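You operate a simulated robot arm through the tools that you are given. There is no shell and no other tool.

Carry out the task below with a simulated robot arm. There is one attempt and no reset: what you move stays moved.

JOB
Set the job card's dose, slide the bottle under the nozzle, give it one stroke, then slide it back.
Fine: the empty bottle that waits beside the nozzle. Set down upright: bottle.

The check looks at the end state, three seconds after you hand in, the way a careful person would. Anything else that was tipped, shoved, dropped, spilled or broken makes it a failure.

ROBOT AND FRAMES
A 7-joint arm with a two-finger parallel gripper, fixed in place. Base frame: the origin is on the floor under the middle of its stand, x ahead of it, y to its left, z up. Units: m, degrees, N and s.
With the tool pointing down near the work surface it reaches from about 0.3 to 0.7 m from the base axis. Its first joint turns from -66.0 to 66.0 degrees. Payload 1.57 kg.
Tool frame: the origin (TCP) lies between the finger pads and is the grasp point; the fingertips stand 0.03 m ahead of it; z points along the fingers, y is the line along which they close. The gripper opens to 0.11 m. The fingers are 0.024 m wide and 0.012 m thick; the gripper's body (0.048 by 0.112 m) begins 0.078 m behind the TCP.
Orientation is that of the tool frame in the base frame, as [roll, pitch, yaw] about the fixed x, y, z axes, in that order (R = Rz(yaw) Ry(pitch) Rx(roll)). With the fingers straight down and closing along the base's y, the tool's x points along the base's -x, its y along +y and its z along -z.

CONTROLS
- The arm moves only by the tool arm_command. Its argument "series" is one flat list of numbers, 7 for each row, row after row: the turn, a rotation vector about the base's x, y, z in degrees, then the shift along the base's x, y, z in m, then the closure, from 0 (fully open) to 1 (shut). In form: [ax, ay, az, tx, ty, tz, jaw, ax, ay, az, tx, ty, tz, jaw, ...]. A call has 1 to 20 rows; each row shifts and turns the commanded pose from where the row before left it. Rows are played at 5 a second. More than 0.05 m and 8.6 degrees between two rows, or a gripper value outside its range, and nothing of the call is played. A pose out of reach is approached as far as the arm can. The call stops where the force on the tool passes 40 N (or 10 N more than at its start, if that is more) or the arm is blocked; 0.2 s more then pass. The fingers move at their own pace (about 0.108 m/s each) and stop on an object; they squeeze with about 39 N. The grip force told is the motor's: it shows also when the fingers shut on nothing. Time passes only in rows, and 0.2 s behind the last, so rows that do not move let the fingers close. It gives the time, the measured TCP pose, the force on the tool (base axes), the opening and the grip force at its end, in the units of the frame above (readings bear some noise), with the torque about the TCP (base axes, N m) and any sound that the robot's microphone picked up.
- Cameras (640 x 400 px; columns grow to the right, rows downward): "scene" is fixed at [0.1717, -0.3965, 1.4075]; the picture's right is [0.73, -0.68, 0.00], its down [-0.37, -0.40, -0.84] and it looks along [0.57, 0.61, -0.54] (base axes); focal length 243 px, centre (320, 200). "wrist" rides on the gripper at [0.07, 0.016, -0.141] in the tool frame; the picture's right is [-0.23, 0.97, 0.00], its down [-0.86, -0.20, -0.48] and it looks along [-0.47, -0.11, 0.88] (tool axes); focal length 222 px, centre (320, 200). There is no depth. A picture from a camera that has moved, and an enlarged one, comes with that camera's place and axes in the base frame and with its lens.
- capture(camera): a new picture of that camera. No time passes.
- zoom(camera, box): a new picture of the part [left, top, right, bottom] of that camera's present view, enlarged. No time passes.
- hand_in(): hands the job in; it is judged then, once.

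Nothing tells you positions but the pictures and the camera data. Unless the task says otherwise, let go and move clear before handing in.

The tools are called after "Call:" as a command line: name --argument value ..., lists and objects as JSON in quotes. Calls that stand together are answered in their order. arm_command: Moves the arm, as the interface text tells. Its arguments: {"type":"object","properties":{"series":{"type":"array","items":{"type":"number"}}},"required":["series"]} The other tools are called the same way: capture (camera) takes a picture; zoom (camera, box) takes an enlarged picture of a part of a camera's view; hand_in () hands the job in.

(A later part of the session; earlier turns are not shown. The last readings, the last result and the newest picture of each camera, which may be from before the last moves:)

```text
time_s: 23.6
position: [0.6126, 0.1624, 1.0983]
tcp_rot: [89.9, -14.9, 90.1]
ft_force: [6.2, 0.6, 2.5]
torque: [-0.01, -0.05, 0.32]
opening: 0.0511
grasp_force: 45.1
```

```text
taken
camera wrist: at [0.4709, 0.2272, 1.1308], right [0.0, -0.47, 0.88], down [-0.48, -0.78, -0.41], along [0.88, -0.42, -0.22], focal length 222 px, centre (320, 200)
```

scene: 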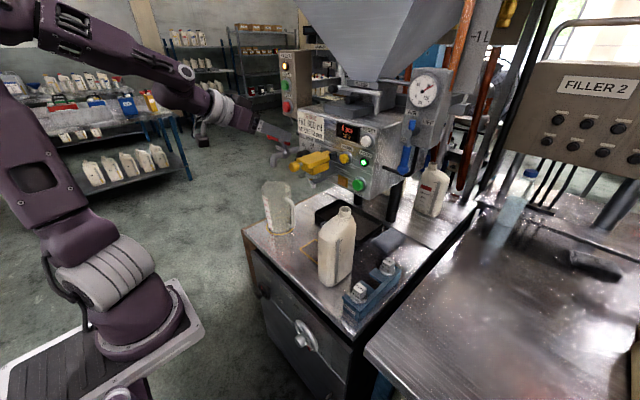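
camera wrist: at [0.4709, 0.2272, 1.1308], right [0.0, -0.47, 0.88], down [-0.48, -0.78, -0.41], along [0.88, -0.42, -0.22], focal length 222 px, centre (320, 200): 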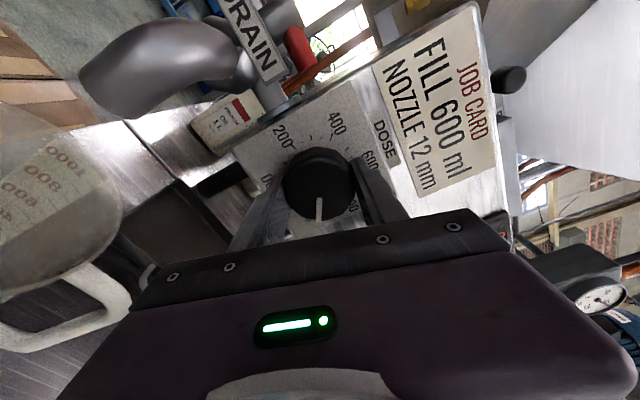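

The knob turns with the gripper, as the pointer holds still relative to the camera. Another 45° to complete the first 60°.

Call:
arm_command --series '[-5, 0, 0, 0, 0, 0, 1, -5, 0, 0, 0, 0, 0, 1, -5, 0, 0, 0, 0, 0, 1, -5, 0, 0, 0, 0, 0, 1, -5, 0, 0, 0, 0, 0, 1, -5, 0, 0, 0, 0, 0, 1, -5, 0, 0, 0, 0, 0, 1, -5, 0, 0, 0, 0, 0, 1, -5, 0, 0, 0, 0, 0, 1]'

Call:
zoom --camera "wrist" --box '[220, 80, 420, 260]'

Call:
zoom --camera "scene" --box '[230, 110, 350, 210]'

```text
time_s: 25.6
position: [0.6132, 0.1633, 1.0986]
tcp_rot: [89.8, 30.0, 90.0]
ft_force: [14.0, -1.3, 17.0]
torque: [0.02, -0.63, 0.01]
opening: 0.051
grasp_force: 44.7
```

```text
2.22 times, centred on (320, 170) of wrist
camera zoom: at [0.4709, 0.2327, 1.0768], right [0.0, 0.29, 0.96], down [-0.48, -0.84, 0.25], along [0.88, -0.46, 0.14], focal length 494 px, centre (320, 267)
```

zoom: 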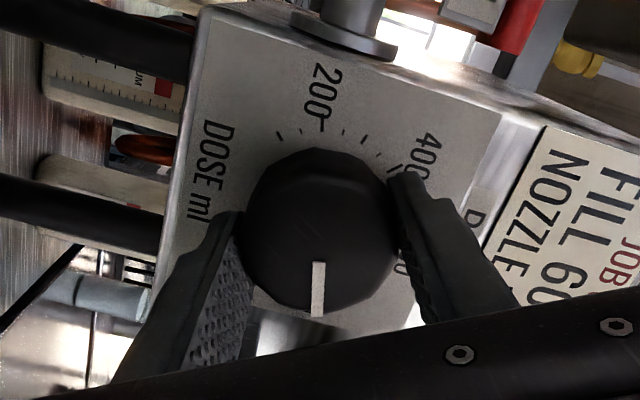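

```text
4.00 times, centred on (290, 160) of scene
camera zoom: at [0.1718, -0.3967, 1.4075], right [0.73, -0.68, 0.0], down [-0.37, -0.4, -0.84], along [0.57, 0.61, -0.54], focal length 972 px, centre (440, 360)
```

zoom: 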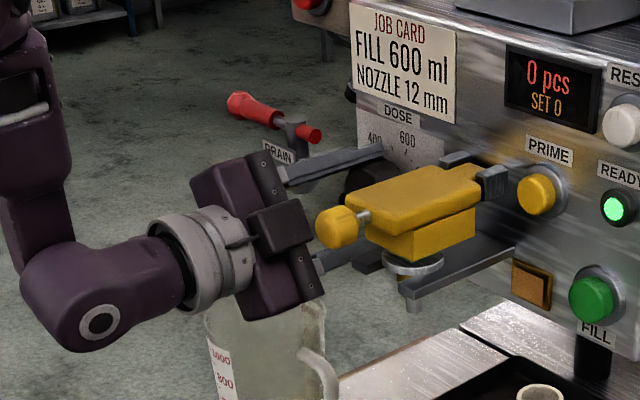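

60° done. Pointer should be near 800. I'll open, roll back 60° and take a second grip.

Call:
arm_command --series '[0, 0, 0, 0, 0, 0, 0.3, 0, 0, 0, 0, 0, 0, 0.3]'

Call:
zoom --camera "wrist" --box '[220, 80, 420, 260]'

```text
time_s: 26.2
position: [0.6117, 0.1642, 1.0959]
tcp_rot: [90.2, 30.0, 90.3]
ft_force: [0.3, 0.8, 0.1]
torque: [0.02, 0.02, 0.02]
opening: 0.0769
grasp_force: 0.1
```

```text
2.22 times, centred on (320, 170) of wrist
camera zoom: at [0.4702, 0.2329, 1.0759], right [0.0, 0.29, 0.96], down [-0.48, -0.84, 0.26], along [0.88, -0.46, 0.14], focal length 494 px, centre (320, 267)
```

zoom: 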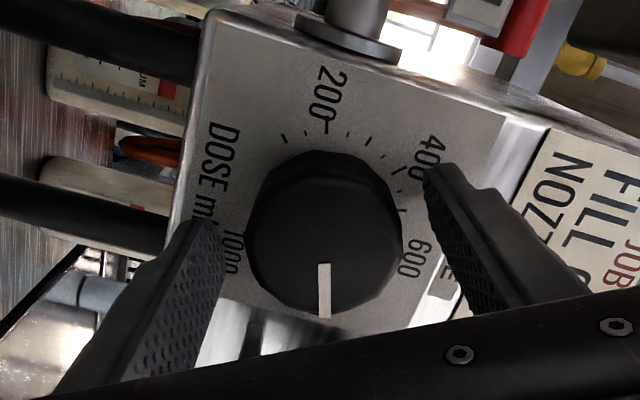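

Call:
arm_command --series '[7.5, 0, 0, 0, -0.001, 0.0005, 0.3, 7.5, 0, 0, 0, 0, 0, 0.3, 7.5, 0, 0, 0, 0, 0, 0.3, 7.5, 0, 0, 0, 0, 0, 0.3, 7.5, 0, 0, 0, 0, 0, 0.3, 7.5, 0, 0, 0, 0, 0, 0.3, 7.5, 0, 0, 0, 0, 0, 0.3, 7.5, 0, 0, 0, 0, 0, 0.3]'

Call:
zoom --camera "wrist" --box '[220, 80, 420, 260]'

```text
time_s: 28.0
position: [0.6127, 0.1625, 1.0976]
tcp_rot: [90.0, -30.2, 90.1]
ft_force: [-0.5, 0.7, -0.7]
torque: [0.0, 0.01, -0.01]
opening: 0.0769
grasp_force: 0.1
```

```text
2.22 times, centred on (320, 170) of wrist
camera zoom: at [0.4705, 0.2155, 1.1464], right [0.0, -0.69, 0.73], down [-0.48, -0.64, -0.6], along [0.88, -0.35, -0.33], focal length 494 px, centre (320, 267)
```

zoom: 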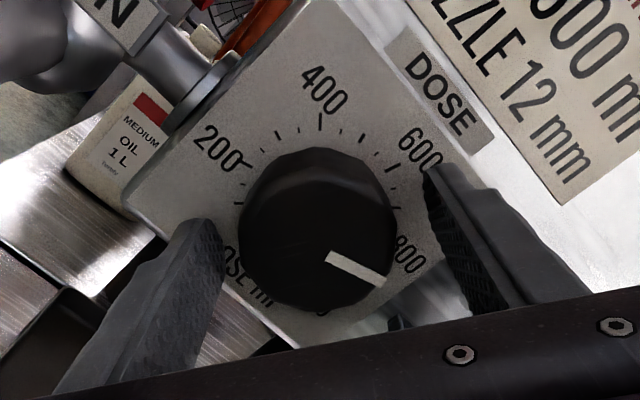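

Pointer is close to 800 now. Gripping again and turning the second 60°.

Call:
arm_command --series '[0, 0, 0, 0, 0, -0.0005, 1, 0, 0, 0, 0, 0, 0, 1, -5, 0, 0, 0, 0, 0, 1, -5, 0, 0, 0, 0, 0, 1, -5, 0, 0, 0, 0, 0, 1, -5, 0, 0, 0, 0, 0, 1, -5, 0, 0, 0, 0, -0.0005, 1, -5, 0, 0, 0, 0, 0, 1, -5, 0, 0, 0, 0, 0, 1, -5, 0, 0, 0, 0, -0.0005, 1, -5, 0, 0, 0, 0, 0, 1, -5, 0, 0, 0, 0, 0, 1, -5, 0, 0, 0, 0, 0, 1]'

Call:
arm_command --series '[0, 0, 0, 0, 0, 0, 0.3, 0, 0, 0, 0, 0, 0, 0.3]'

Call:
zoom --camera "wrist" --box '[220, 80, 420, 260]'

```text
time_s: 30.8
position: [0.6132, 0.1623, 1.0986]
tcp_rot: [89.7, 25.0, 89.9]
ft_force: [1.3, 4.6, 26.6]
torque: [0.05, -0.23, 0.92]
opening: 0.0515
grasp_force: 45.4
```

```text
time_s: 31.4
position: [0.6134, 0.1628, 1.0962]
tcp_rot: [90.3, 24.9, 90.0]
ft_force: [0.4, 0.2, -0.1]
torque: [0.01, 0.01, 0.02]
opening: 0.0768
grasp_force: 0.0
```

```text
2.22 times, centred on (320, 170) of wrist
camera zoom: at [0.4707, 0.2331, 1.081], right [0.0, 0.21, 0.98], down [-0.48, -0.86, 0.18], along [0.88, -0.47, 0.1], focal length 494 px, centre (320, 267)
```

zoom: 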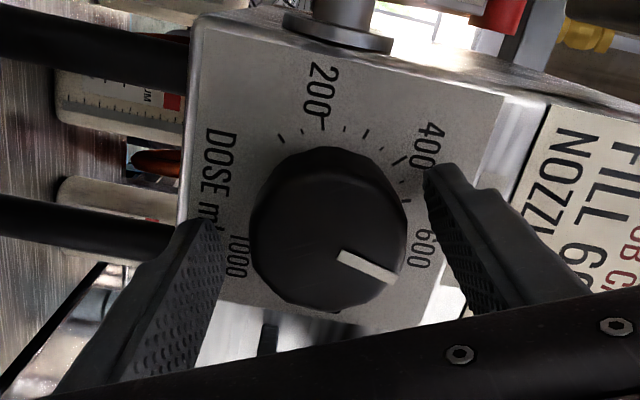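

I'll back off to get a clean look at the pointer against the 600 tick.

Call:
arm_command --series '[0, 0, 0, -0.02, 0, 0, 0.3, 0, 0, 0, -0.02, 0, 0, 0.3, 0, 0, 0, -0.02, 0, 0, 0.3]'

Call:
zoom --camera "wrist" --box '[250, 90, 390, 230]'

Call:
zoom --camera "scene" --box '[280, 130, 330, 180]'

```text
time_s: 32.2
position: [0.5519, 0.162, 1.0966]
tcp_rot: [90.0, 24.9, 90.1]
ft_force: [-0.7, 0.5, 0.0]
torque: [-0.01, 0.01, -0.02]
opening: 0.0771
grasp_force: 0.1
```

```text
2.86 times, centred on (320, 160) of wrist
camera zoom: at [0.4103, 0.2332, 1.0817], right [0.0, 0.21, 0.98], down [-0.48, -0.86, 0.18], along [0.88, -0.47, 0.1], focal length 635 px, centre (320, 314)
```

zoom: 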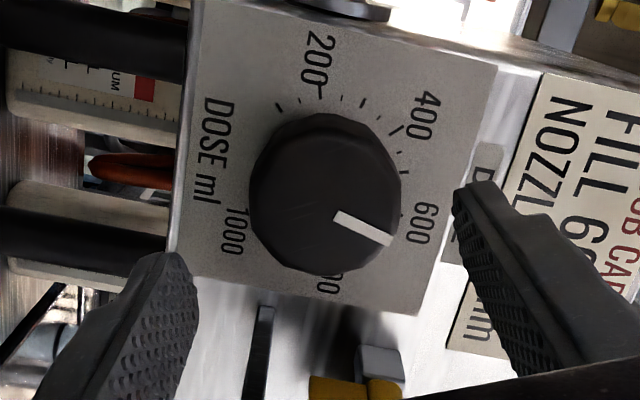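

```text
8.00 times, centred on (305, 155) of scene
camera zoom: at [0.1717, -0.3965, 1.4075], right [0.73, -0.68, 0.0], down [-0.37, -0.4, -0.84], along [0.57, 0.61, -0.54], focal length 1945 px, centre (440, 560)
```

zoom: 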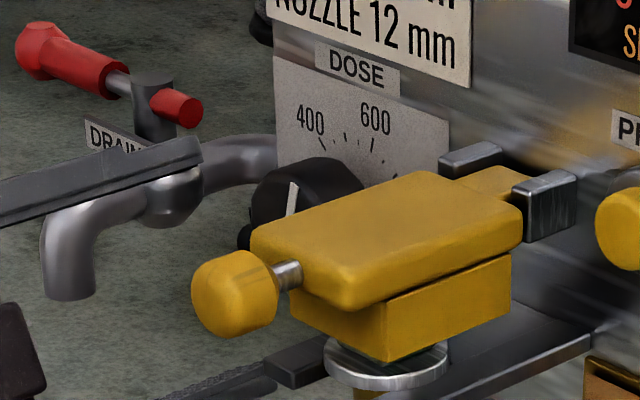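

Call:
zoom --camera "scene" --box '[294, 142, 318, 166]'

Call:
zoom --camera "wrist" --box '[300, 110, 370, 180]'

```text
16.00 times, centred on (306, 154) of scene
camera zoom: at [0.1717, -0.3965, 1.4075], right [0.73, -0.68, 0.0], down [-0.37, -0.4, -0.84], along [0.57, 0.61, -0.54], focal length 3890 px, centre (544, 936)
```

zoom: 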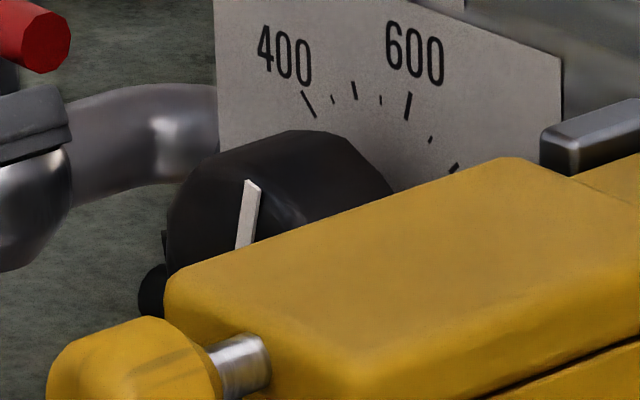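

```text
5.71 times, centred on (335, 145) of wrist
camera zoom: at [0.4103, 0.2332, 1.0817], right [0.0, 0.21, 0.98], down [-0.48, -0.86, 0.18], along [0.88, -0.47, 0.1], focal length 1269 px, centre (234, 514)
```

zoom: 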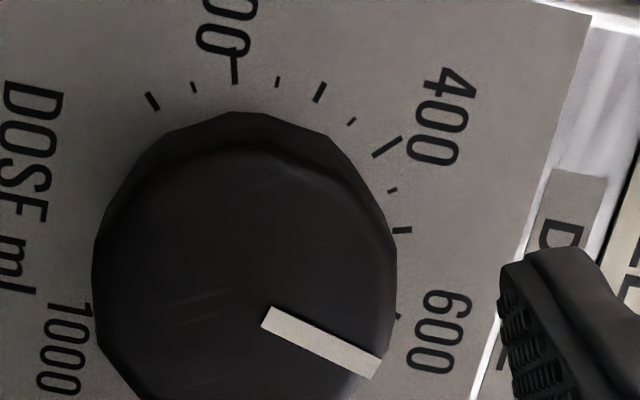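

Both cameras put the pointer at about 14–15°, and 600 ml sits at 15° on this scale. I'll roll back and take a frontal view to confirm before leaving the dial.

Call:
arm_command --series '[-8, 0, 0, -0.002, 0, 0, 0.3, -8, 0, 0, -0.002, 0, 0, 0.3, -8, 0, 0, -0.002, 0, 0, 0.3, -8, 0, 0, -0.002, 0, 0, 0.3, -8, 0, 0, 0, 0, 0, 0.3, -8, 0, 0, 0, 0, 0, 0.3, -8, 0, 0, 0, 0, 0, 0.3, -8.5, 0, 0, 0, 0, 0, 0.3, 0, 7, 0, 0, 0.004, 0.003, 0.1, 0, 7, 0, 0, 0.004, 0.003, 0, 0, 7, 0, 0, 0.004, 0.003, 0, 0, 7, 0, 0, 0.004, 0.003, 0]'

Call:
capture --camera "wrist"

Call:
zoom --camera "wrist" --box '[270, 100, 370, 200]'

```text
time_s: 34.8
position: [0.545, 0.1776, 1.1077]
tcp_rot: [179.0, 61.8, 178.8]
ft_force: [-1.2, 0.2, 0.5]
torque: [-0.02, -0.02, 0.0]
opening: 0.1099
grasp_force: 0.0
```

```text
taken
camera wrist: at [0.3869, 0.1962, 1.1135], right [0.11, 0.97, 0.21], down [-0.02, -0.21, 0.98], along [0.99, -0.11, 0.0], focal length 222 px, centre (320, 200)
```

wrist: 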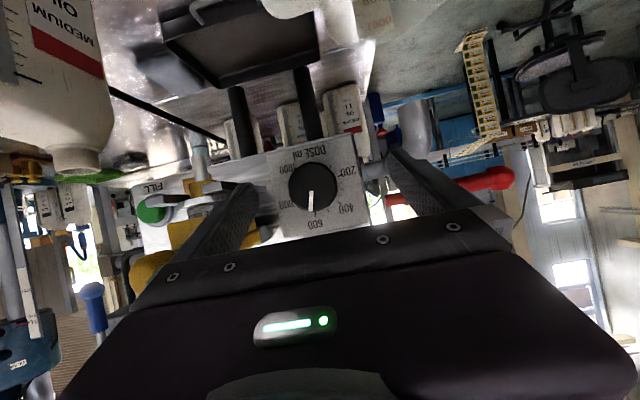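

```text
4.00 times, centred on (320, 150) of wrist
camera zoom: at [0.3869, 0.1962, 1.1135], right [0.11, 0.97, 0.21], down [-0.02, -0.21, 0.98], along [0.99, -0.11, 0.0], focal length 888 px, centre (320, 400)
```

zoom: 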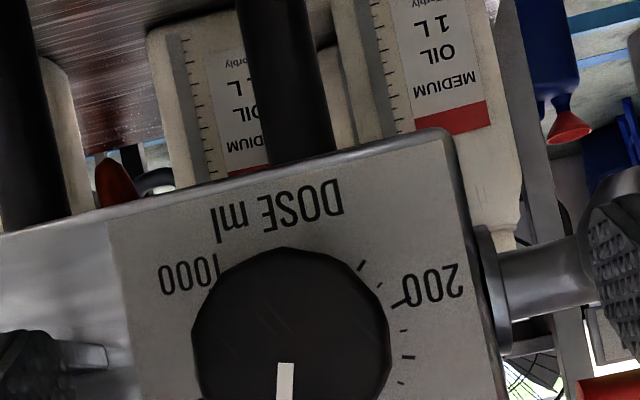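

Call:
zoom --camera "wrist" --box '[270, 150, 350, 240]'

```text
4.44 times, centred on (310, 195) of wrist
camera zoom: at [0.3869, 0.1962, 1.1135], right [0.11, 0.97, 0.21], down [-0.02, -0.21, 0.98], along [0.99, -0.11, 0.0], focal length 987 px, centre (364, 222)
```

zoom: 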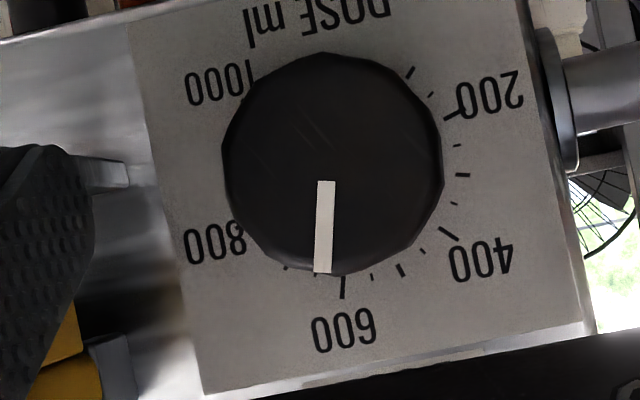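

The frontal view confirms it: the pointer's direction matches the 600 tick to well under a degree of dose error. Next I'll look at the nozzle tip and bottle mouth heights, since the clearance looks small.

Call:
zoom --camera "wrist" --box '[130, 100, 270, 240]'

Call:
zoom --camera "wrist" --box '[0, 0, 180, 190]'

Call:
zoom --camera "scene" --box '[295, 160, 335, 190]'

Call:
zoom --camera "scene" --box '[310, 200, 370, 290]'

```text
2.86 times, centred on (200, 170) of wrist
camera zoom: at [0.3869, 0.1962, 1.1135], right [0.11, 0.97, 0.21], down [-0.02, -0.21, 0.98], along [0.99, -0.11, 0.0], focal length 635 px, centre (663, 286)
```

zoom: 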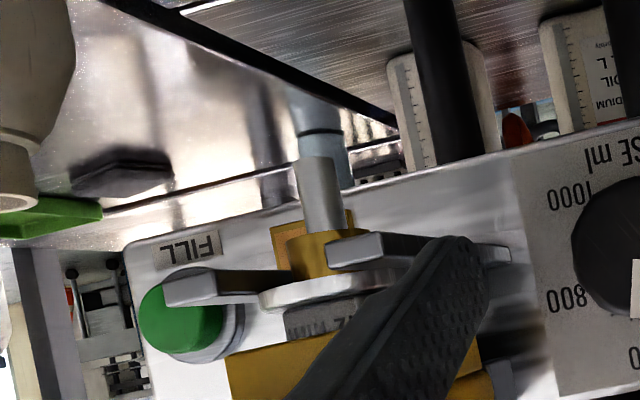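

```text
2.11 times, centred on (90, 95) of wrist
camera zoom: at [0.3869, 0.1962, 1.1135], right [0.11, 0.97, 0.21], down [-0.02, -0.21, 0.98], along [0.99, -0.11, 0.0], focal length 468 px, centre (804, 421)
```

zoom: 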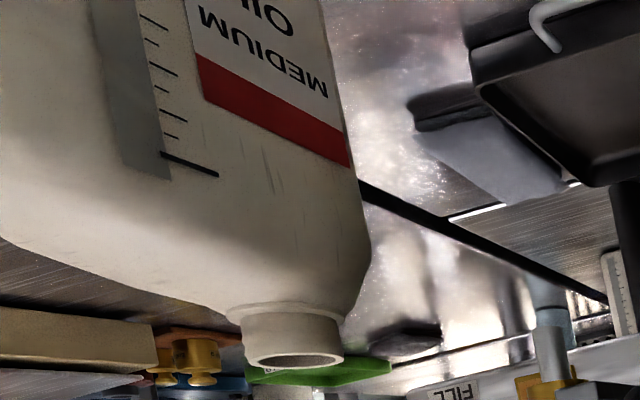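

```text
13.33 times, centred on (315, 175) of scene
camera zoom: at [0.1717, -0.3965, 1.4075], right [0.73, -0.68, 0.0], down [-0.37, -0.4, -0.84], along [0.57, 0.61, -0.54], focal length 3241 px, centre (387, 533)
```

zoom: 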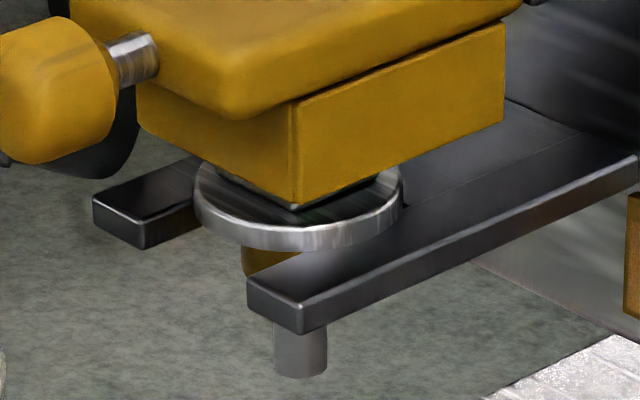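

```text
4.44 times, centred on (340, 245) of scene
camera zoom: at [0.1717, -0.3965, 1.4075], right [0.73, -0.68, 0.0], down [-0.37, -0.4, -0.84], along [0.57, 0.61, -0.54], focal length 1080 px, centre (231, 0)
```

zoom: 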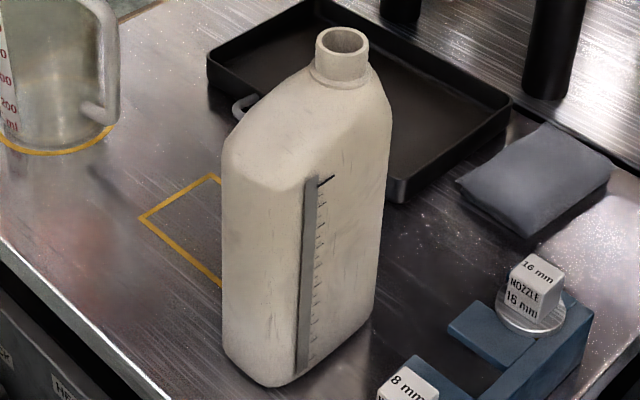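

Nozzle tip is at (0.5825, 0.071, 1.048) and the bottle mouth at about (0.581, -0.057, 1.036), so there's about 12 mm of clearance. The bottle must slide +0.128 m in y without being lifted. I'll retreat, then approach the bottle from the robot's side.

Call:
arm_command --series '[0, 0, 0, -0.02, 0, 0.005, 0, 0, 4, 0, -0.02, 0, 0.005, 0, 0, 4, 0, -0.02, 0, 0.005, 0, 0, 4, 0, -0.02, -0.01, 0.005, 0, 0, 4, 0, -0.01, -0.02, 0, 0]'

Call:
arm_command --series '[0, 0, 0, 0, -0.03, 0, 0, 0, 0, 0, 0, -0.03, 0, 0, 0, 0, 0, 0, -0.03, 0, 0, 0, 0, 0, 0, -0.03, 0, 0]'

```text
time_s: 36.0
position: [0.4551, 0.1482, 1.1295]
tcp_rot: [179.4, 45.9, 179.2]
ft_force: [-0.4, -0.1, 0.0]
torque: [-0.01, 0.04, 0.04]
opening: 0.1101
grasp_force: 0.0
```

```text
time_s: 37.0
position: [0.4539, 0.0285, 1.1294]
tcp_rot: [179.5, 45.9, 179.2]
ft_force: [0.8, -0.9, -0.6]
torque: [-0.02, 0.02, 0.02]
opening: 0.1102
grasp_force: 0.1
```

Call:
arm_command --series '[0, 0, 0, -0.01, -0.03, -0.02, 0, 0, 0, 0, -0.01, -0.03, -0.03, 0, 0, 0, 0, 0, -0.025, -0.03, 0, 0, 0, 0, 0, 0, -0.03, 0]'

Call:
capture --camera "wrist"

Call:
capture --camera "scene"

```text
time_s: 38.0
position: [0.4358, -0.0469, 1.0527]
tcp_rot: [177.1, 44.6, 176.8]
ft_force: [0.2, -0.5, -0.8]
torque: [-0.03, 0.01, 0.0]
opening: 0.1099
grasp_force: 0.0
out of reach, approached as far as the arm can: row 3, 4
```

```text
taken
camera wrist: at [0.2865, -0.0272, 1.1045], right [0.18, 0.96, 0.2], down [0.27, -0.24, 0.93], along [0.95, -0.12, -0.3], focal length 222 px, centre (320, 200)
```

wrist: 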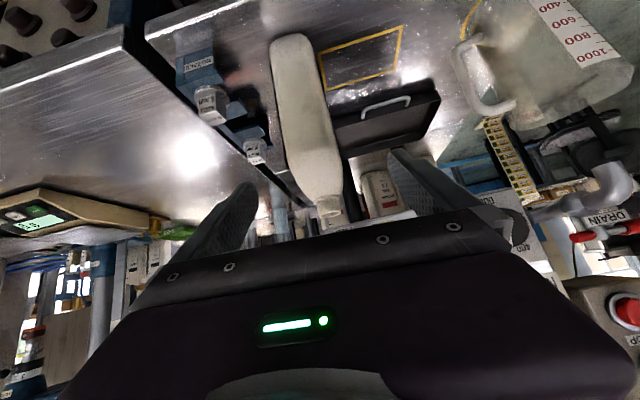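

```text
taken
```

scene: 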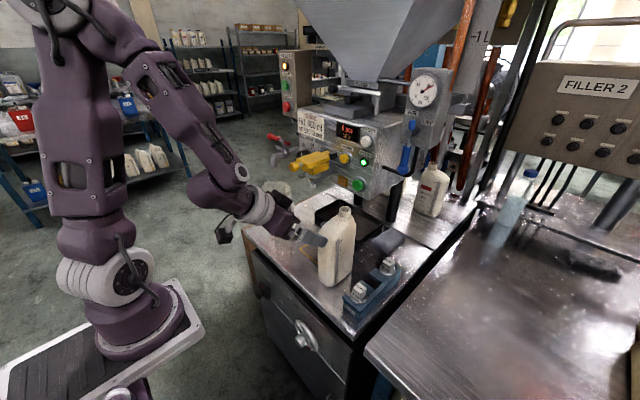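

The arm hit its fold limit there. I'll go up, out over the bottle at a 60° tilt, then lower the open fingers around the bottle body from above, which keeps the elbow away from its limit.

Call:
arm_command --series '[0, 0, 0, 0.01, 0, 0.03, 0.15, 0, 0, 0, 0.02, 0, 0.03, 0.15, 0, -4, 0, 0.02, -0.003, 0.015, 0.15, 0, -5, 0, 0.025, -0.003, 0, 0.15, 0, -5, 0, 0.025, -0.003, 0, 0.15]'

Call:
capture --camera "wrist"

Call:
capture --camera "scene"

```text
time_s: 39.2
position: [0.5371, -0.0553, 1.1271]
tcp_rot: [179.1, 60.0, 179.0]
ft_force: [0.3, 0.8, -0.7]
torque: [-0.02, -0.01, -0.02]
opening: 0.0935
grasp_force: 0.1
```

```text
taken
camera wrist: at [0.3789, -0.0365, 1.1376], right [0.12, 0.97, 0.2], down [0.01, -0.21, 0.98], along [0.99, -0.11, -0.04], focal length 222 px, centre (320, 200)
```

wrist: 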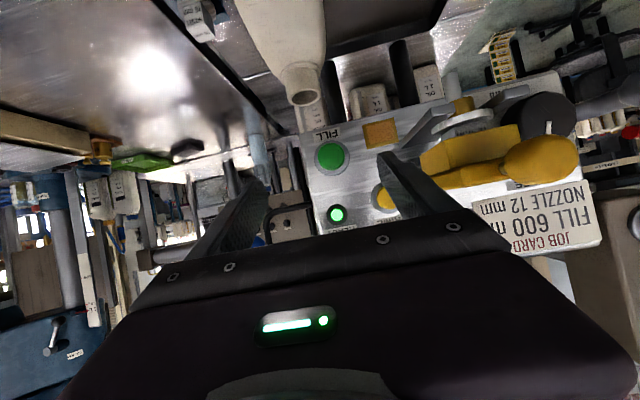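

```text
taken
```

scene: 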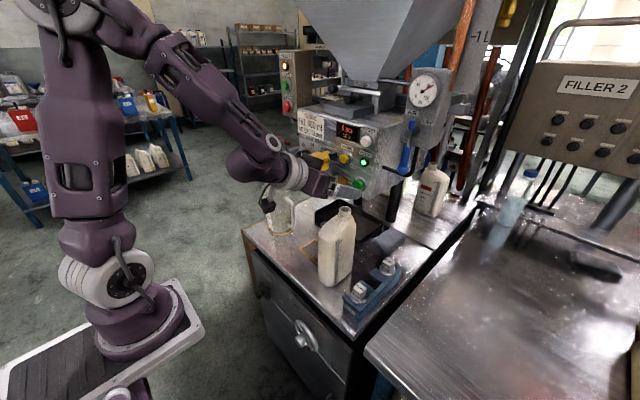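

Positioned over the bottle, with its mouth between the fingers. Descending with the fingers straddling it.

Call:
arm_command --series '[0, 0, 0, 0, 0, -0.025, 0.15, 0, 0, 0, 0, 0, -0.025, 0.15, 0, 0, 0, 0, 0, -0.025, 0.15, 0, 0, 0, 0, 0, -0.025, 0.15]'

Call:
capture --camera "wrist"

Call:
zoom --camera "scene" --box '[240, 140, 400, 310]'

```text
time_s: 40.2
position: [0.5356, -0.0548, 1.0267]
tcp_rot: [179.3, 59.9, 179.1]
ft_force: [0.0, -0.8, 0.3]
torque: [0.04, 0.02, 0.02]
opening: 0.0933
grasp_force: 0.1
```

```text
taken
camera wrist: at [0.3785, -0.0365, 1.0376], right [0.12, 0.97, 0.2], down [0.01, -0.21, 0.98], along [0.99, -0.11, -0.04], focal length 222 px, centre (320, 200)
```

wrist: 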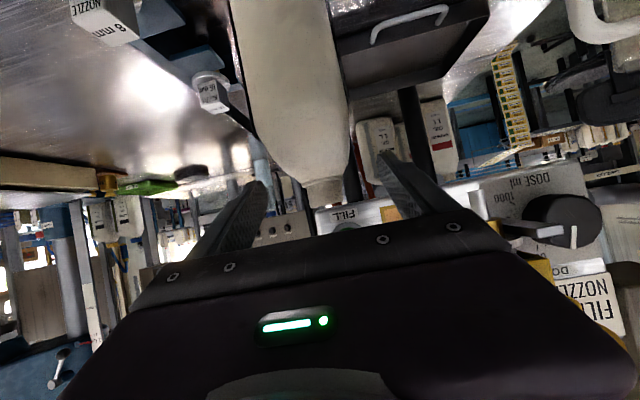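

```text
2.35 times, centred on (320, 225) of scene
camera zoom: at [0.1717, -0.3965, 1.4075], right [0.73, -0.68, 0.0], down [-0.37, -0.4, -0.84], along [0.57, 0.61, -0.54], focal length 572 px, centre (320, 141)
```

zoom: 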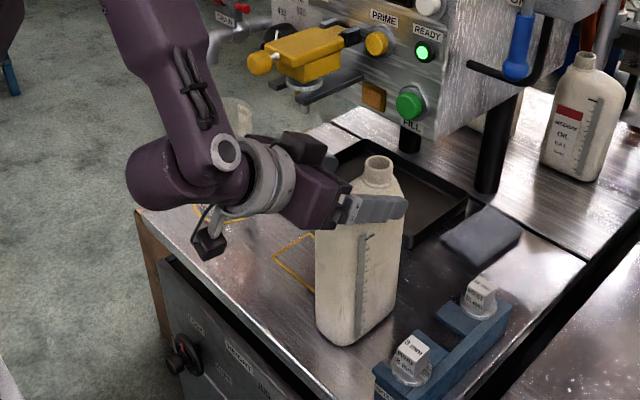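

Clear on both sides. Continuing down to mid-body height.

Call:
arm_command --series '[0, 0, 0, 0, -0.001, -0.024, 0.15, 0, 0, 0, 0, -0.001, -0.024, 0.15, 0, 0, 0, 0, 0, -0.024, 0.15, 0, 0, 0, 0, 0, -0.024, 0.15, 0, 0, 0, 0, 0, -0.024, 0.15]'

Call:
capture --camera "wrist"

Call:
zoom --camera "scene" --box '[240, 140, 400, 310]'

```text
time_s: 41.4
position: [0.5355, -0.0569, 0.908]
tcp_rot: [179.2, 59.8, 179.0]
ft_force: [0.9, -0.8, 0.1]
torque: [0.0, -0.02, -0.01]
opening: 0.0935
grasp_force: 0.1
```

```text
taken
camera wrist: at [0.3782, -0.0389, 0.9179], right [0.12, 0.97, 0.2], down [0.01, -0.21, 0.98], along [0.99, -0.11, -0.04], focal length 222 px, centre (320, 200)
```

wrist: 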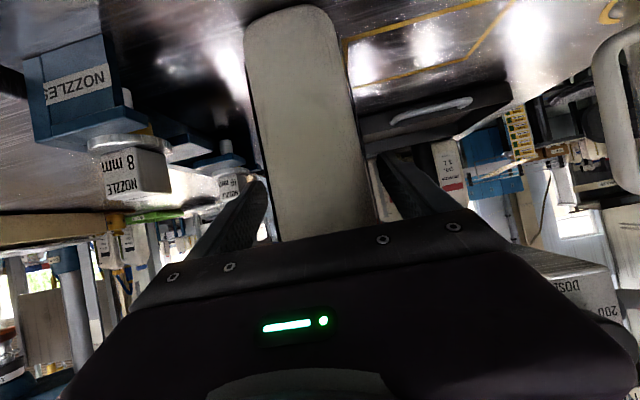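

```text
2.35 times, centred on (320, 225) of scene
camera zoom: at [0.1717, -0.3965, 1.4075], right [0.73, -0.68, 0.0], down [-0.37, -0.4, -0.84], along [0.57, 0.61, -0.54], focal length 572 px, centre (320, 141)
```

zoom: 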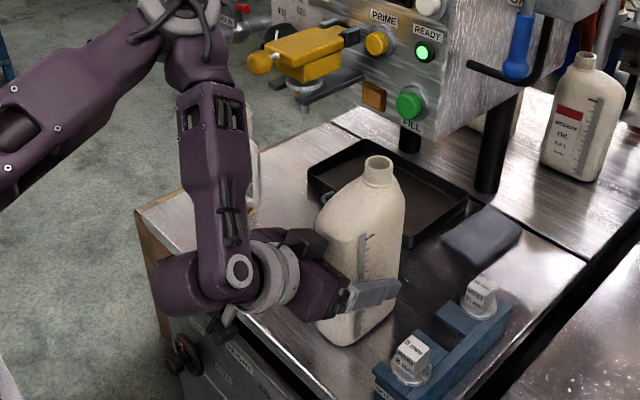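

Fingers are around the body at z = 0.908. Closing on the bottle.

Call:
arm_command --series '[0, 0, 0, 0, 0, 0, 0.45, 0, 0, 0, 0, 0, 0, 0.6, 0, 0, 0, 0, 0, 0, 0.6]'

Call:
zoom --camera "scene" --box '[240, 140, 400, 310]'

Call:
capture --camera "wrist"

```text
time_s: 42.2
position: [0.5361, -0.0559, 0.9073]
tcp_rot: [179.1, 59.9, 179.1]
ft_force: [-0.3, 0.7, -0.5]
torque: [-0.04, 0.01, 0.02]
opening: 0.0618
grasp_force: 39.3
```

```text
2.35 times, centred on (320, 225) of scene
camera zoom: at [0.1717, -0.3965, 1.4075], right [0.73, -0.68, 0.0], down [-0.37, -0.4, -0.84], along [0.57, 0.61, -0.54], focal length 572 px, centre (320, 141)
```

zoom: 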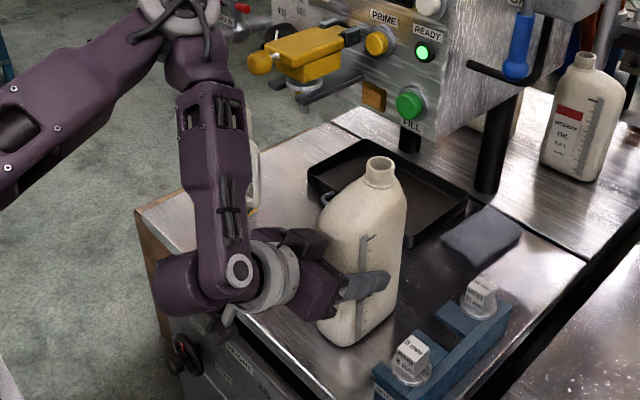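

```text
taken
camera wrist: at [0.3782, -0.0387, 0.9182], right [0.12, 0.97, 0.2], down [0.01, -0.21, 0.98], along [0.99, -0.11, -0.04], focal length 222 px, centre (320, 200)
```

wrist: 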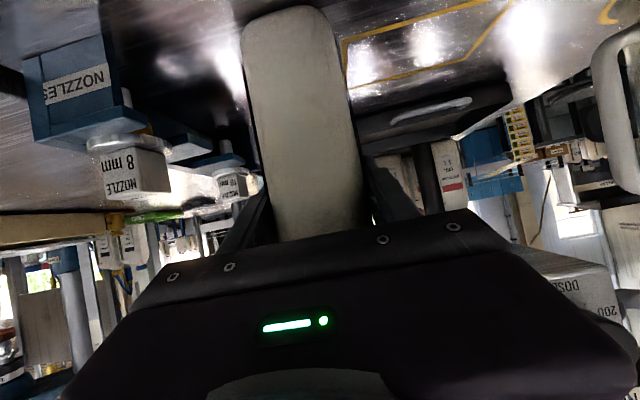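

Gripped at 62 mm width. I'll measure the mouth position again now, before sliding.

Call:
zoom --camera "scene" --box '[325, 195, 365, 225]'

```text
13.33 times, centred on (345, 210) of scene
camera zoom: at [0.1717, -0.3965, 1.4075], right [0.73, -0.68, 0.0], down [-0.37, -0.4, -0.84], along [0.57, 0.61, -0.54], focal length 3241 px, centre (-13, 67)
```

zoom: 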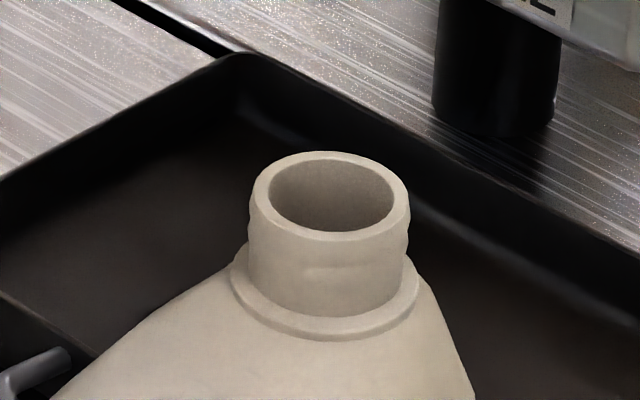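

The mouth is at about (0.580, -0.0595) now, so I need roughly +0.131 in y and +0.003 in x. Sliding it along the counter in slow, level steps.

Call:
arm_command --series '[0, 0, 0, 0, 0.01, 0, 0.6, 0, 0, 0, 0, 0.012, 0, 0.6, 0, 0, 0, 0.001, 0.012, 0, 0.6, 0, 0, 0, 0, 0.012, 0, 0.6, 0, 0, 0, 0.001, 0.012, 0, 0.6]'

Call:
capture --camera "scene"

```text
time_s: 43.4
position: [0.5366, 0.0013, 0.9071]
tcp_rot: [179.1, 59.8, 179.0]
ft_force: [-1.6, -1.4, 3.2]
torque: [-0.22, -0.11, -0.06]
opening: 0.0616
grasp_force: 38.8
```

```text
taken
```

scene: 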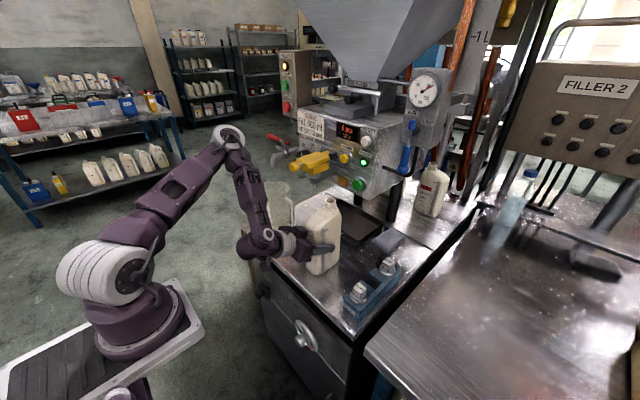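

Call:
arm_command --series '[0, 0, 0, 0, 0.012, 0, 0.6, 0, 0, 0, 0.001, 0.012, 0, 0.6, 0, 0, 0, 0, 0.012, 0, 0.6, 0, 0, 0, 0, 0.012, 0, 0.6]'

Call:
zoom --camera "scene" --box '[240, 120, 400, 290]'

Call:
capture --camera "wrist"

```text
time_s: 44.4
position: [0.5397, 0.0492, 0.9079]
tcp_rot: [179.2, 59.8, 179.0]
ft_force: [1.0, -5.9, 14.4]
torque: [-0.7, -0.47, -0.18]
opening: 0.062
grasp_force: 38.9
```

```text
2.35 times, centred on (320, 205) of scene
camera zoom: at [0.1714, -0.3967, 1.4075], right [0.73, -0.68, 0.0], down [-0.37, -0.4, -0.84], along [0.57, 0.61, -0.54], focal length 572 px, centre (320, 188)
```

zoom: 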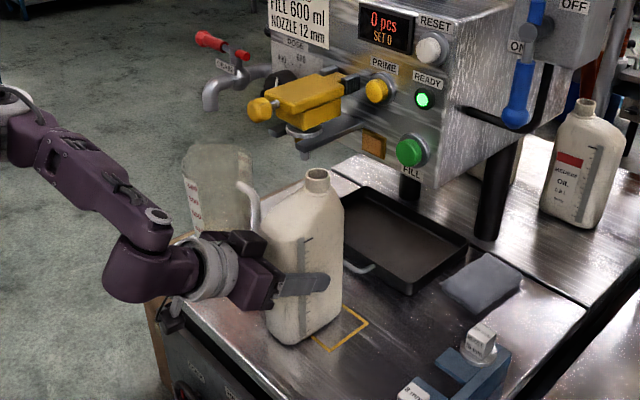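

```text
taken
camera wrist: at [0.3809, 0.0676, 0.9179], right [0.12, 0.97, 0.2], down [0.01, -0.21, 0.98], along [0.99, -0.11, -0.04], focal length 222 px, centre (320, 200)
```

wrist: 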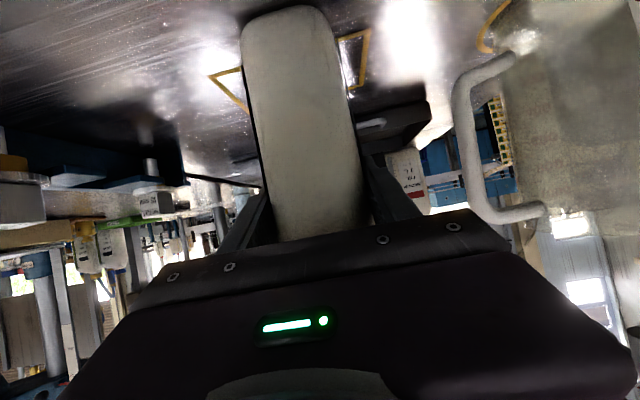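

Sliding well, with slight downward press on the counter (14 N), so I'll ease the height by 1–1.5 mm. About 2 cm remains.

Call:
arm_command --series '[0, 0, 0, 0, 0.0, 0.0015, 0.6, 0, 0, 0, 0, 0.008, 0, 0.6, 0, 0, 0, 0, 0.008, 0, 0.6, 0, 0, 0, 0, 0, 0, 0.6]'

Call:
zoom --camera "scene" --box '[295, 165, 335, 205]'

Call:
zoom --camera "scene" --box '[240, 120, 400, 290]'

```text
time_s: 45.4
position: [0.5393, 0.0657, 0.9101]
tcp_rot: [179.0, 59.8, 179.0]
ft_force: [-0.2, -0.3, -0.3]
torque: [0.05, 0.01, -0.01]
opening: 0.0618
grasp_force: 39.1
```

```text
10.00 times, centred on (315, 185) of scene
camera zoom: at [0.1717, -0.3965, 1.4075], right [0.73, -0.68, 0.0], down [-0.37, -0.4, -0.84], along [0.57, 0.61, -0.54], focal length 2431 px, centre (370, 350)
```

zoom: 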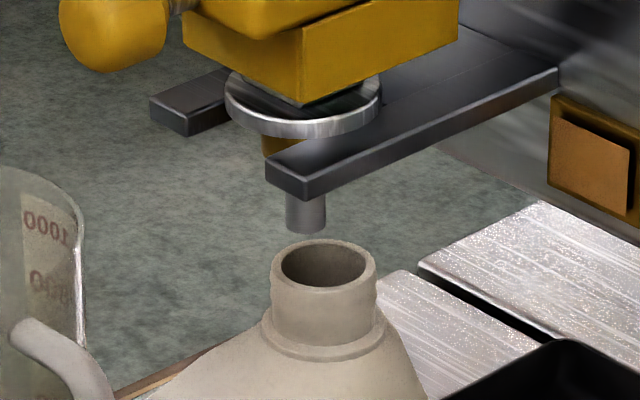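

```text
2.35 times, centred on (320, 205) of scene
camera zoom: at [0.1717, -0.3965, 1.4075], right [0.73, -0.68, 0.0], down [-0.37, -0.4, -0.84], along [0.57, 0.61, -0.54], focal length 572 px, centre (320, 188)
```

zoom: 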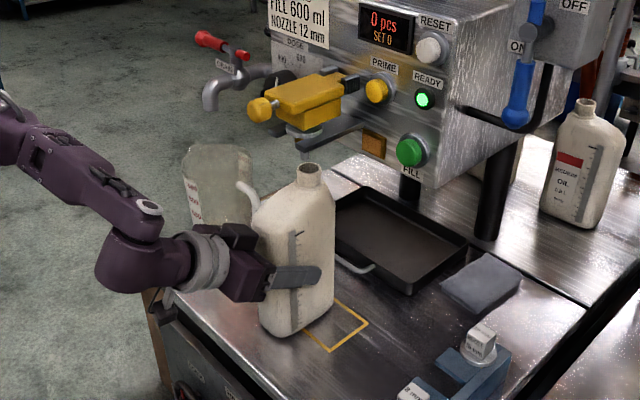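

No load now. The remaining offset is about +6 mm in y and -1.5 mm in x.

Call:
arm_command --series '[0, 0, 0, -0.0007, 0.003, 0, 0.6, 0, 0, 0, -0.0007, 0.003, 0, 0.6, 0, 0, 0, 0, 0, 0, 0.6]'

Call:
zoom --camera "scene" --box '[295, 165, 335, 205]'

Call:
zoom --camera "scene" --box '[270, 220, 350, 290]'

```text
time_s: 46.2
position: [0.5379, 0.0711, 0.9086]
tcp_rot: [179.1, 59.7, 179.0]
ft_force: [0.1, 0.1, -0.1]
torque: [-0.02, 0.01, -0.01]
opening: 0.0617
grasp_force: 39.1
```

```text
10.00 times, centred on (315, 185) of scene
camera zoom: at [0.1717, -0.3965, 1.4075], right [0.73, -0.68, 0.0], down [-0.37, -0.4, -0.84], along [0.57, 0.61, -0.54], focal length 2431 px, centre (370, 350)
```

zoom: 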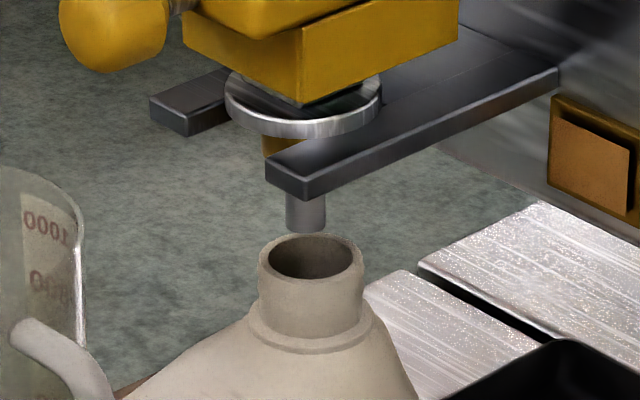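

```text
5.71 times, centred on (310, 255) of scene
camera zoom: at [0.1717, -0.3965, 1.4075], right [0.73, -0.68, 0.0], down [-0.37, -0.4, -0.84], along [0.57, 0.61, -0.54], focal length 1389 px, centre (377, -114)
```

zoom: 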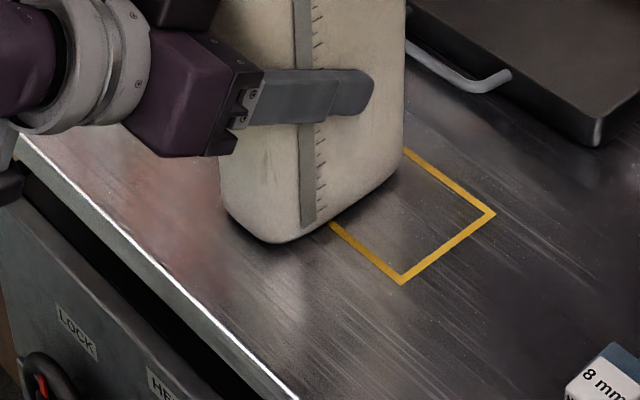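

The mouth is within about 1 mm of directly below the nozzle. I'll lower the last millimetre, release, and back out by swinging the fingers away from the bottle.

Call:
arm_command --series '[0, 0, 0, 0, 0, -0.0008, 0.6, 0, 0, 0, 0, 0, 0, 0.6]'

Call:
arm_command --series '[0, 0, 0, 0, 0, 0, 0.4, 0, 0, 0, 0, 0, 0, 0.25, 0, 0, 0, 0, 0, 0, 0.15, 0, 0, 0, 0, 0, 0, 0.15]'

Call:
zoom --camera "scene" --box '[295, 165, 335, 205]'

Call:
capture --camera "wrist"

```text
time_s: 46.8
position: [0.5368, 0.0716, 0.9082]
tcp_rot: [179.0, 59.6, 179.0]
ft_force: [0.6, -0.7, 0.6]
torque: [0.0, 0.01, 0.04]
opening: 0.0618
grasp_force: 38.8
```

```text
time_s: 47.8
position: [0.5385, 0.0699, 0.9089]
tcp_rot: [179.0, 59.7, 179.1]
ft_force: [-0.1, -0.2, 0.3]
torque: [0.02, 0.01, 0.0]
opening: 0.0936
grasp_force: 0.1
```

```text
10.00 times, centred on (315, 185) of scene
camera zoom: at [0.1717, -0.3965, 1.4075], right [0.73, -0.68, 0.0], down [-0.37, -0.4, -0.84], along [0.57, 0.61, -0.54], focal length 2431 px, centre (370, 350)
```

zoom: 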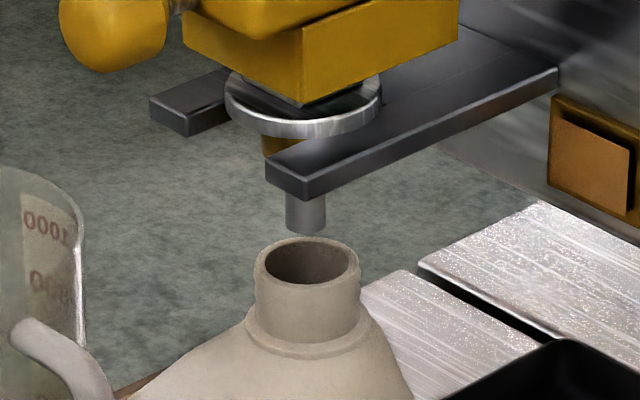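

```text
taken
camera wrist: at [0.3802, 0.0885, 0.9199], right [0.12, 0.97, 0.2], down [0.02, -0.21, 0.98], along [0.99, -0.11, -0.04], focal length 222 px, centre (320, 200)
```

wrist: 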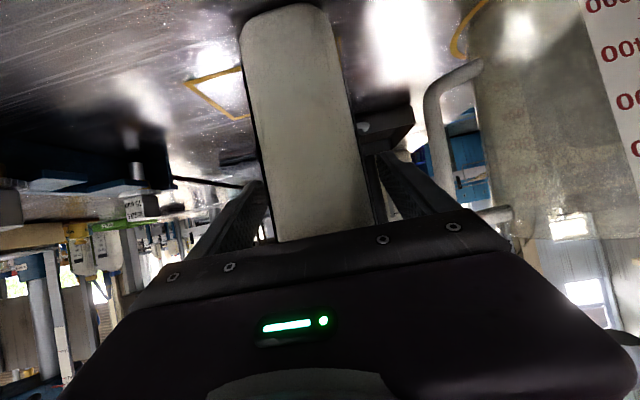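

The bottle stands freely with its mouth right under the nozzle. Backing the fingers out by swinging back and reducing tilt.

Call:
arm_command --series '[0, 5, 0, -0.016, 0, 0, 0.15, 0, 5, 0, -0.016, 0, 0, 0.15]'

Call:
zoom --camera "scene" --box '[200, 120, 400, 300]'

```text
time_s: 48.4
position: [0.505, 0.0721, 0.9084]
tcp_rot: [179.4, 49.8, 179.2]
ft_force: [-0.4, 1.3, 0.2]
torque: [0.01, 0.03, 0.03]
opening: 0.0936
grasp_force: 0.0
```

```text
2.22 times, centred on (300, 210) of scene
camera zoom: at [0.1717, -0.3965, 1.4075], right [0.73, -0.68, 0.0], down [-0.37, -0.4, -0.84], along [0.57, 0.61, -0.54], focal length 540 px, centre (364, 178)
```

zoom: 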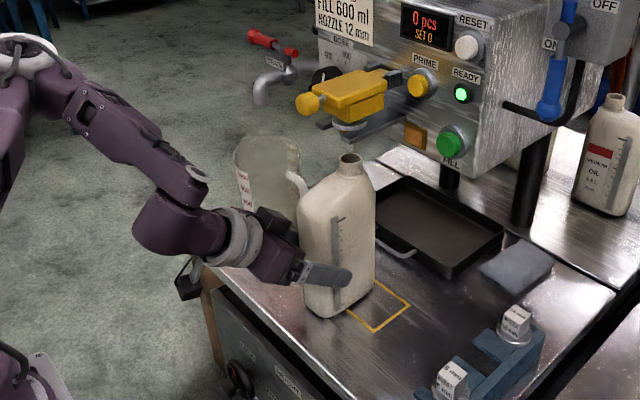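

Going well. Continuing the same swing-out until the fingers are fully clear of the bottle.

Call:
arm_command --series '[0, 5, 0, -0.018, 0, 0, 0.15, 0, 5, 0, -0.018, 0, 0, 0.15, 0, 5, 0, -0.02, 0, 0, 0.15, 0, 0, 0, -0.01, 0, 0, 0.15]'

Call:
zoom --camera "scene" --box '[200, 120, 400, 300]'

Call:
capture --camera "wrist"

```text
time_s: 49.4
position: [0.4382, 0.0712, 0.9074]
tcp_rot: [179.7, 34.8, 179.4]
ft_force: [-0.2, 0.2, 0.4]
torque: [-0.01, 0.0, 0.0]
opening: 0.0935
grasp_force: 0.1
```

```text
2.22 times, centred on (300, 210) of scene
camera zoom: at [0.1717, -0.3965, 1.4075], right [0.73, -0.68, 0.0], down [-0.37, -0.4, -0.84], along [0.57, 0.61, -0.54], focal length 540 px, centre (364, 178)
```

zoom: 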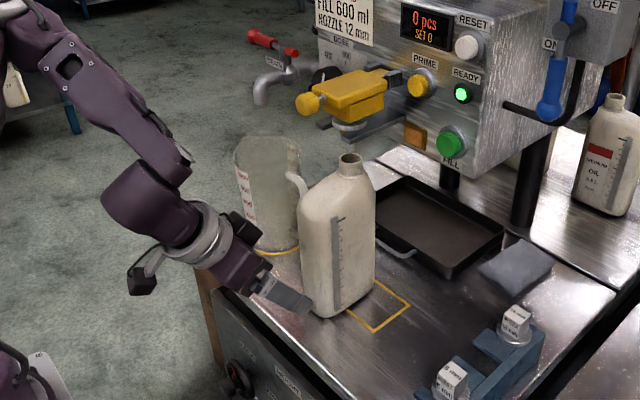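

```text
taken
camera wrist: at [0.301, 0.0891, 0.9838], right [0.19, 0.97, 0.13], down [0.43, -0.21, 0.88], along [0.88, -0.11, -0.45], focal length 222 px, centre (320, 200)
```

wrist: 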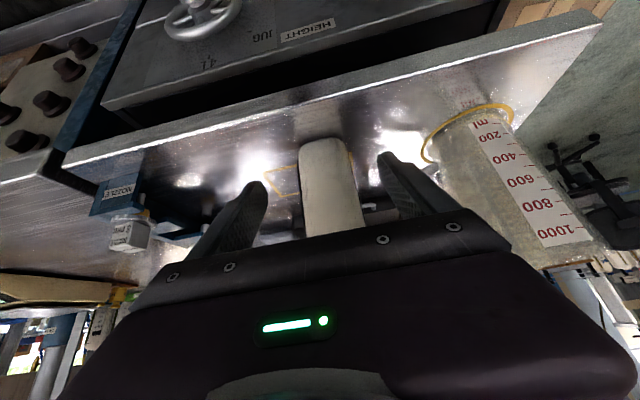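

Fingers are clear and the bottle stands undisturbed. Now I'll raise, move across to the FILL button side with fingers closed, and look at the button.

Call:
arm_command --series '[0, 0, 0, 0, 0, 0.03, 0.3, 0, 0, 0, 0, 0, 0.03, 0.6, 0, 0, 0, 0, 0, 0.03, 1, 0, 0, 0, 0, -0.01, 0.03, 1, 0, 0, 0, 0, -0.03, 0.01, 1, 0, 0, 0, 0, -0.03, 0.01, 1, 0, 0, 0, 0, -0.03, 0.01, 1, 0, 0, 0, 0, -0.015, 0.02, 1]'

Call:
arm_command --series '[0, -6, 0, 0.025, 0, 0.01, 1, 0, -6, 0, 0.025, 0, 0, 1, 0, -6, 0, 0.025, 0, 0, 1, 0, -6, 0, 0.025, 0, 0, 1]'

Call:
capture --camera "wrist"

Call:
zoom --camera "scene" --box '[240, 100, 440, 260]'

```text
time_s: 51.2
position: [0.4391, -0.0445, 1.0779]
tcp_rot: [179.6, 34.9, 179.4]
ft_force: [-0.1, -0.2, 0.1]
torque: [0.0, 0.01, 0.0]
opening: 0.0
grasp_force: 21.2
```

```text
time_s: 52.2
position: [0.5395, -0.0434, 1.0884]
tcp_rot: [179.3, 59.0, 179.1]
ft_force: [-0.2, -0.5, 0.2]
torque: [0.03, 0.02, 0.02]
opening: 0.0001
grasp_force: 21.5
```

```text
taken
camera wrist: at [0.3827, -0.0255, 1.1013], right [0.12, 0.97, 0.2], down [0.03, -0.21, 0.98], along [0.99, -0.11, -0.05], focal length 222 px, centre (320, 200)
```

wrist: 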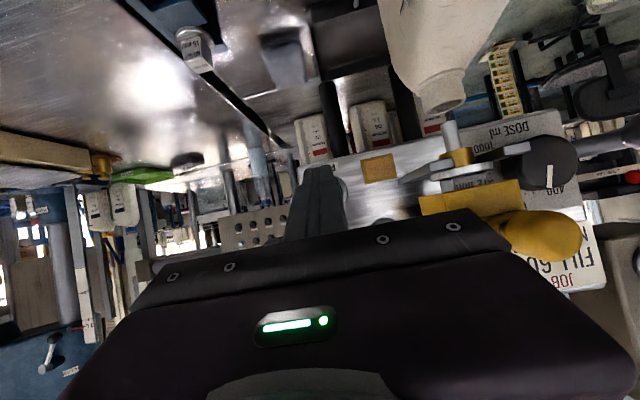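

```text
2.50 times, centred on (340, 180) of scene
camera zoom: at [0.1717, -0.3965, 1.4075], right [0.73, -0.68, 0.0], down [-0.37, -0.4, -0.84], along [0.57, 0.61, -0.54], focal length 608 px, centre (270, 250)
```

zoom: 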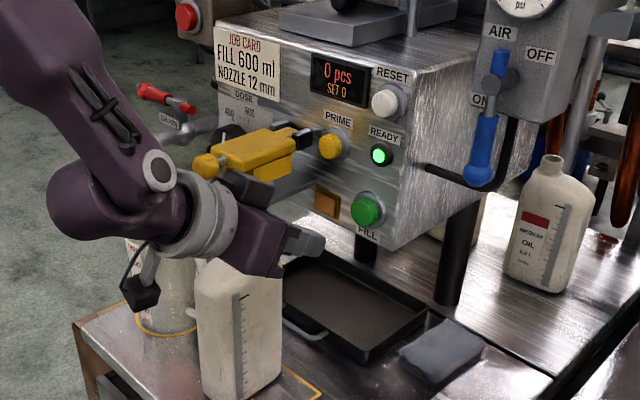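

I can see the bottle mouth and nozzle from this side now. I'll check their alignment from this second angle before pressing FILL.

Call:
zoom --camera "wrist" --box '[380, 60, 540, 220]'

Call:
zoom --camera "scene" --box '[330, 130, 400, 200]'

```text
2.50 times, centred on (460, 140) of wrist
camera zoom: at [0.3827, -0.0255, 1.1013], right [0.12, 0.97, 0.2], down [0.03, -0.21, 0.98], along [0.99, -0.11, -0.05], focal length 555 px, centre (-30, 350)
```

zoom: 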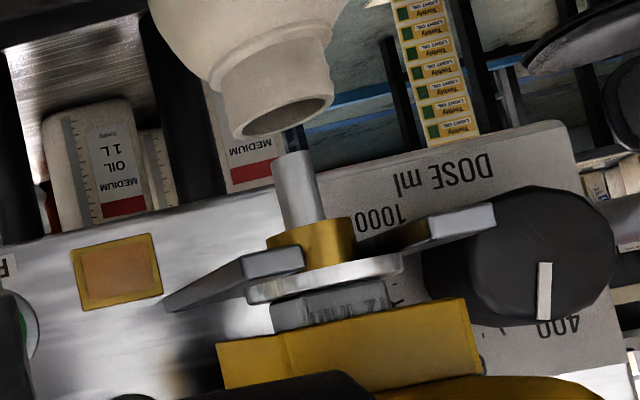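

```text
5.71 times, centred on (365, 165) of scene
camera zoom: at [0.1717, -0.3965, 1.4075], right [0.73, -0.68, 0.0], down [-0.37, -0.4, -0.84], along [0.57, 0.61, -0.54], focal length 1389 px, centre (63, 400)
```

zoom: 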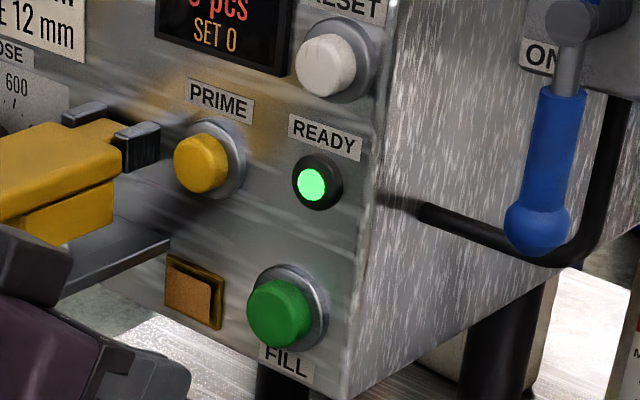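

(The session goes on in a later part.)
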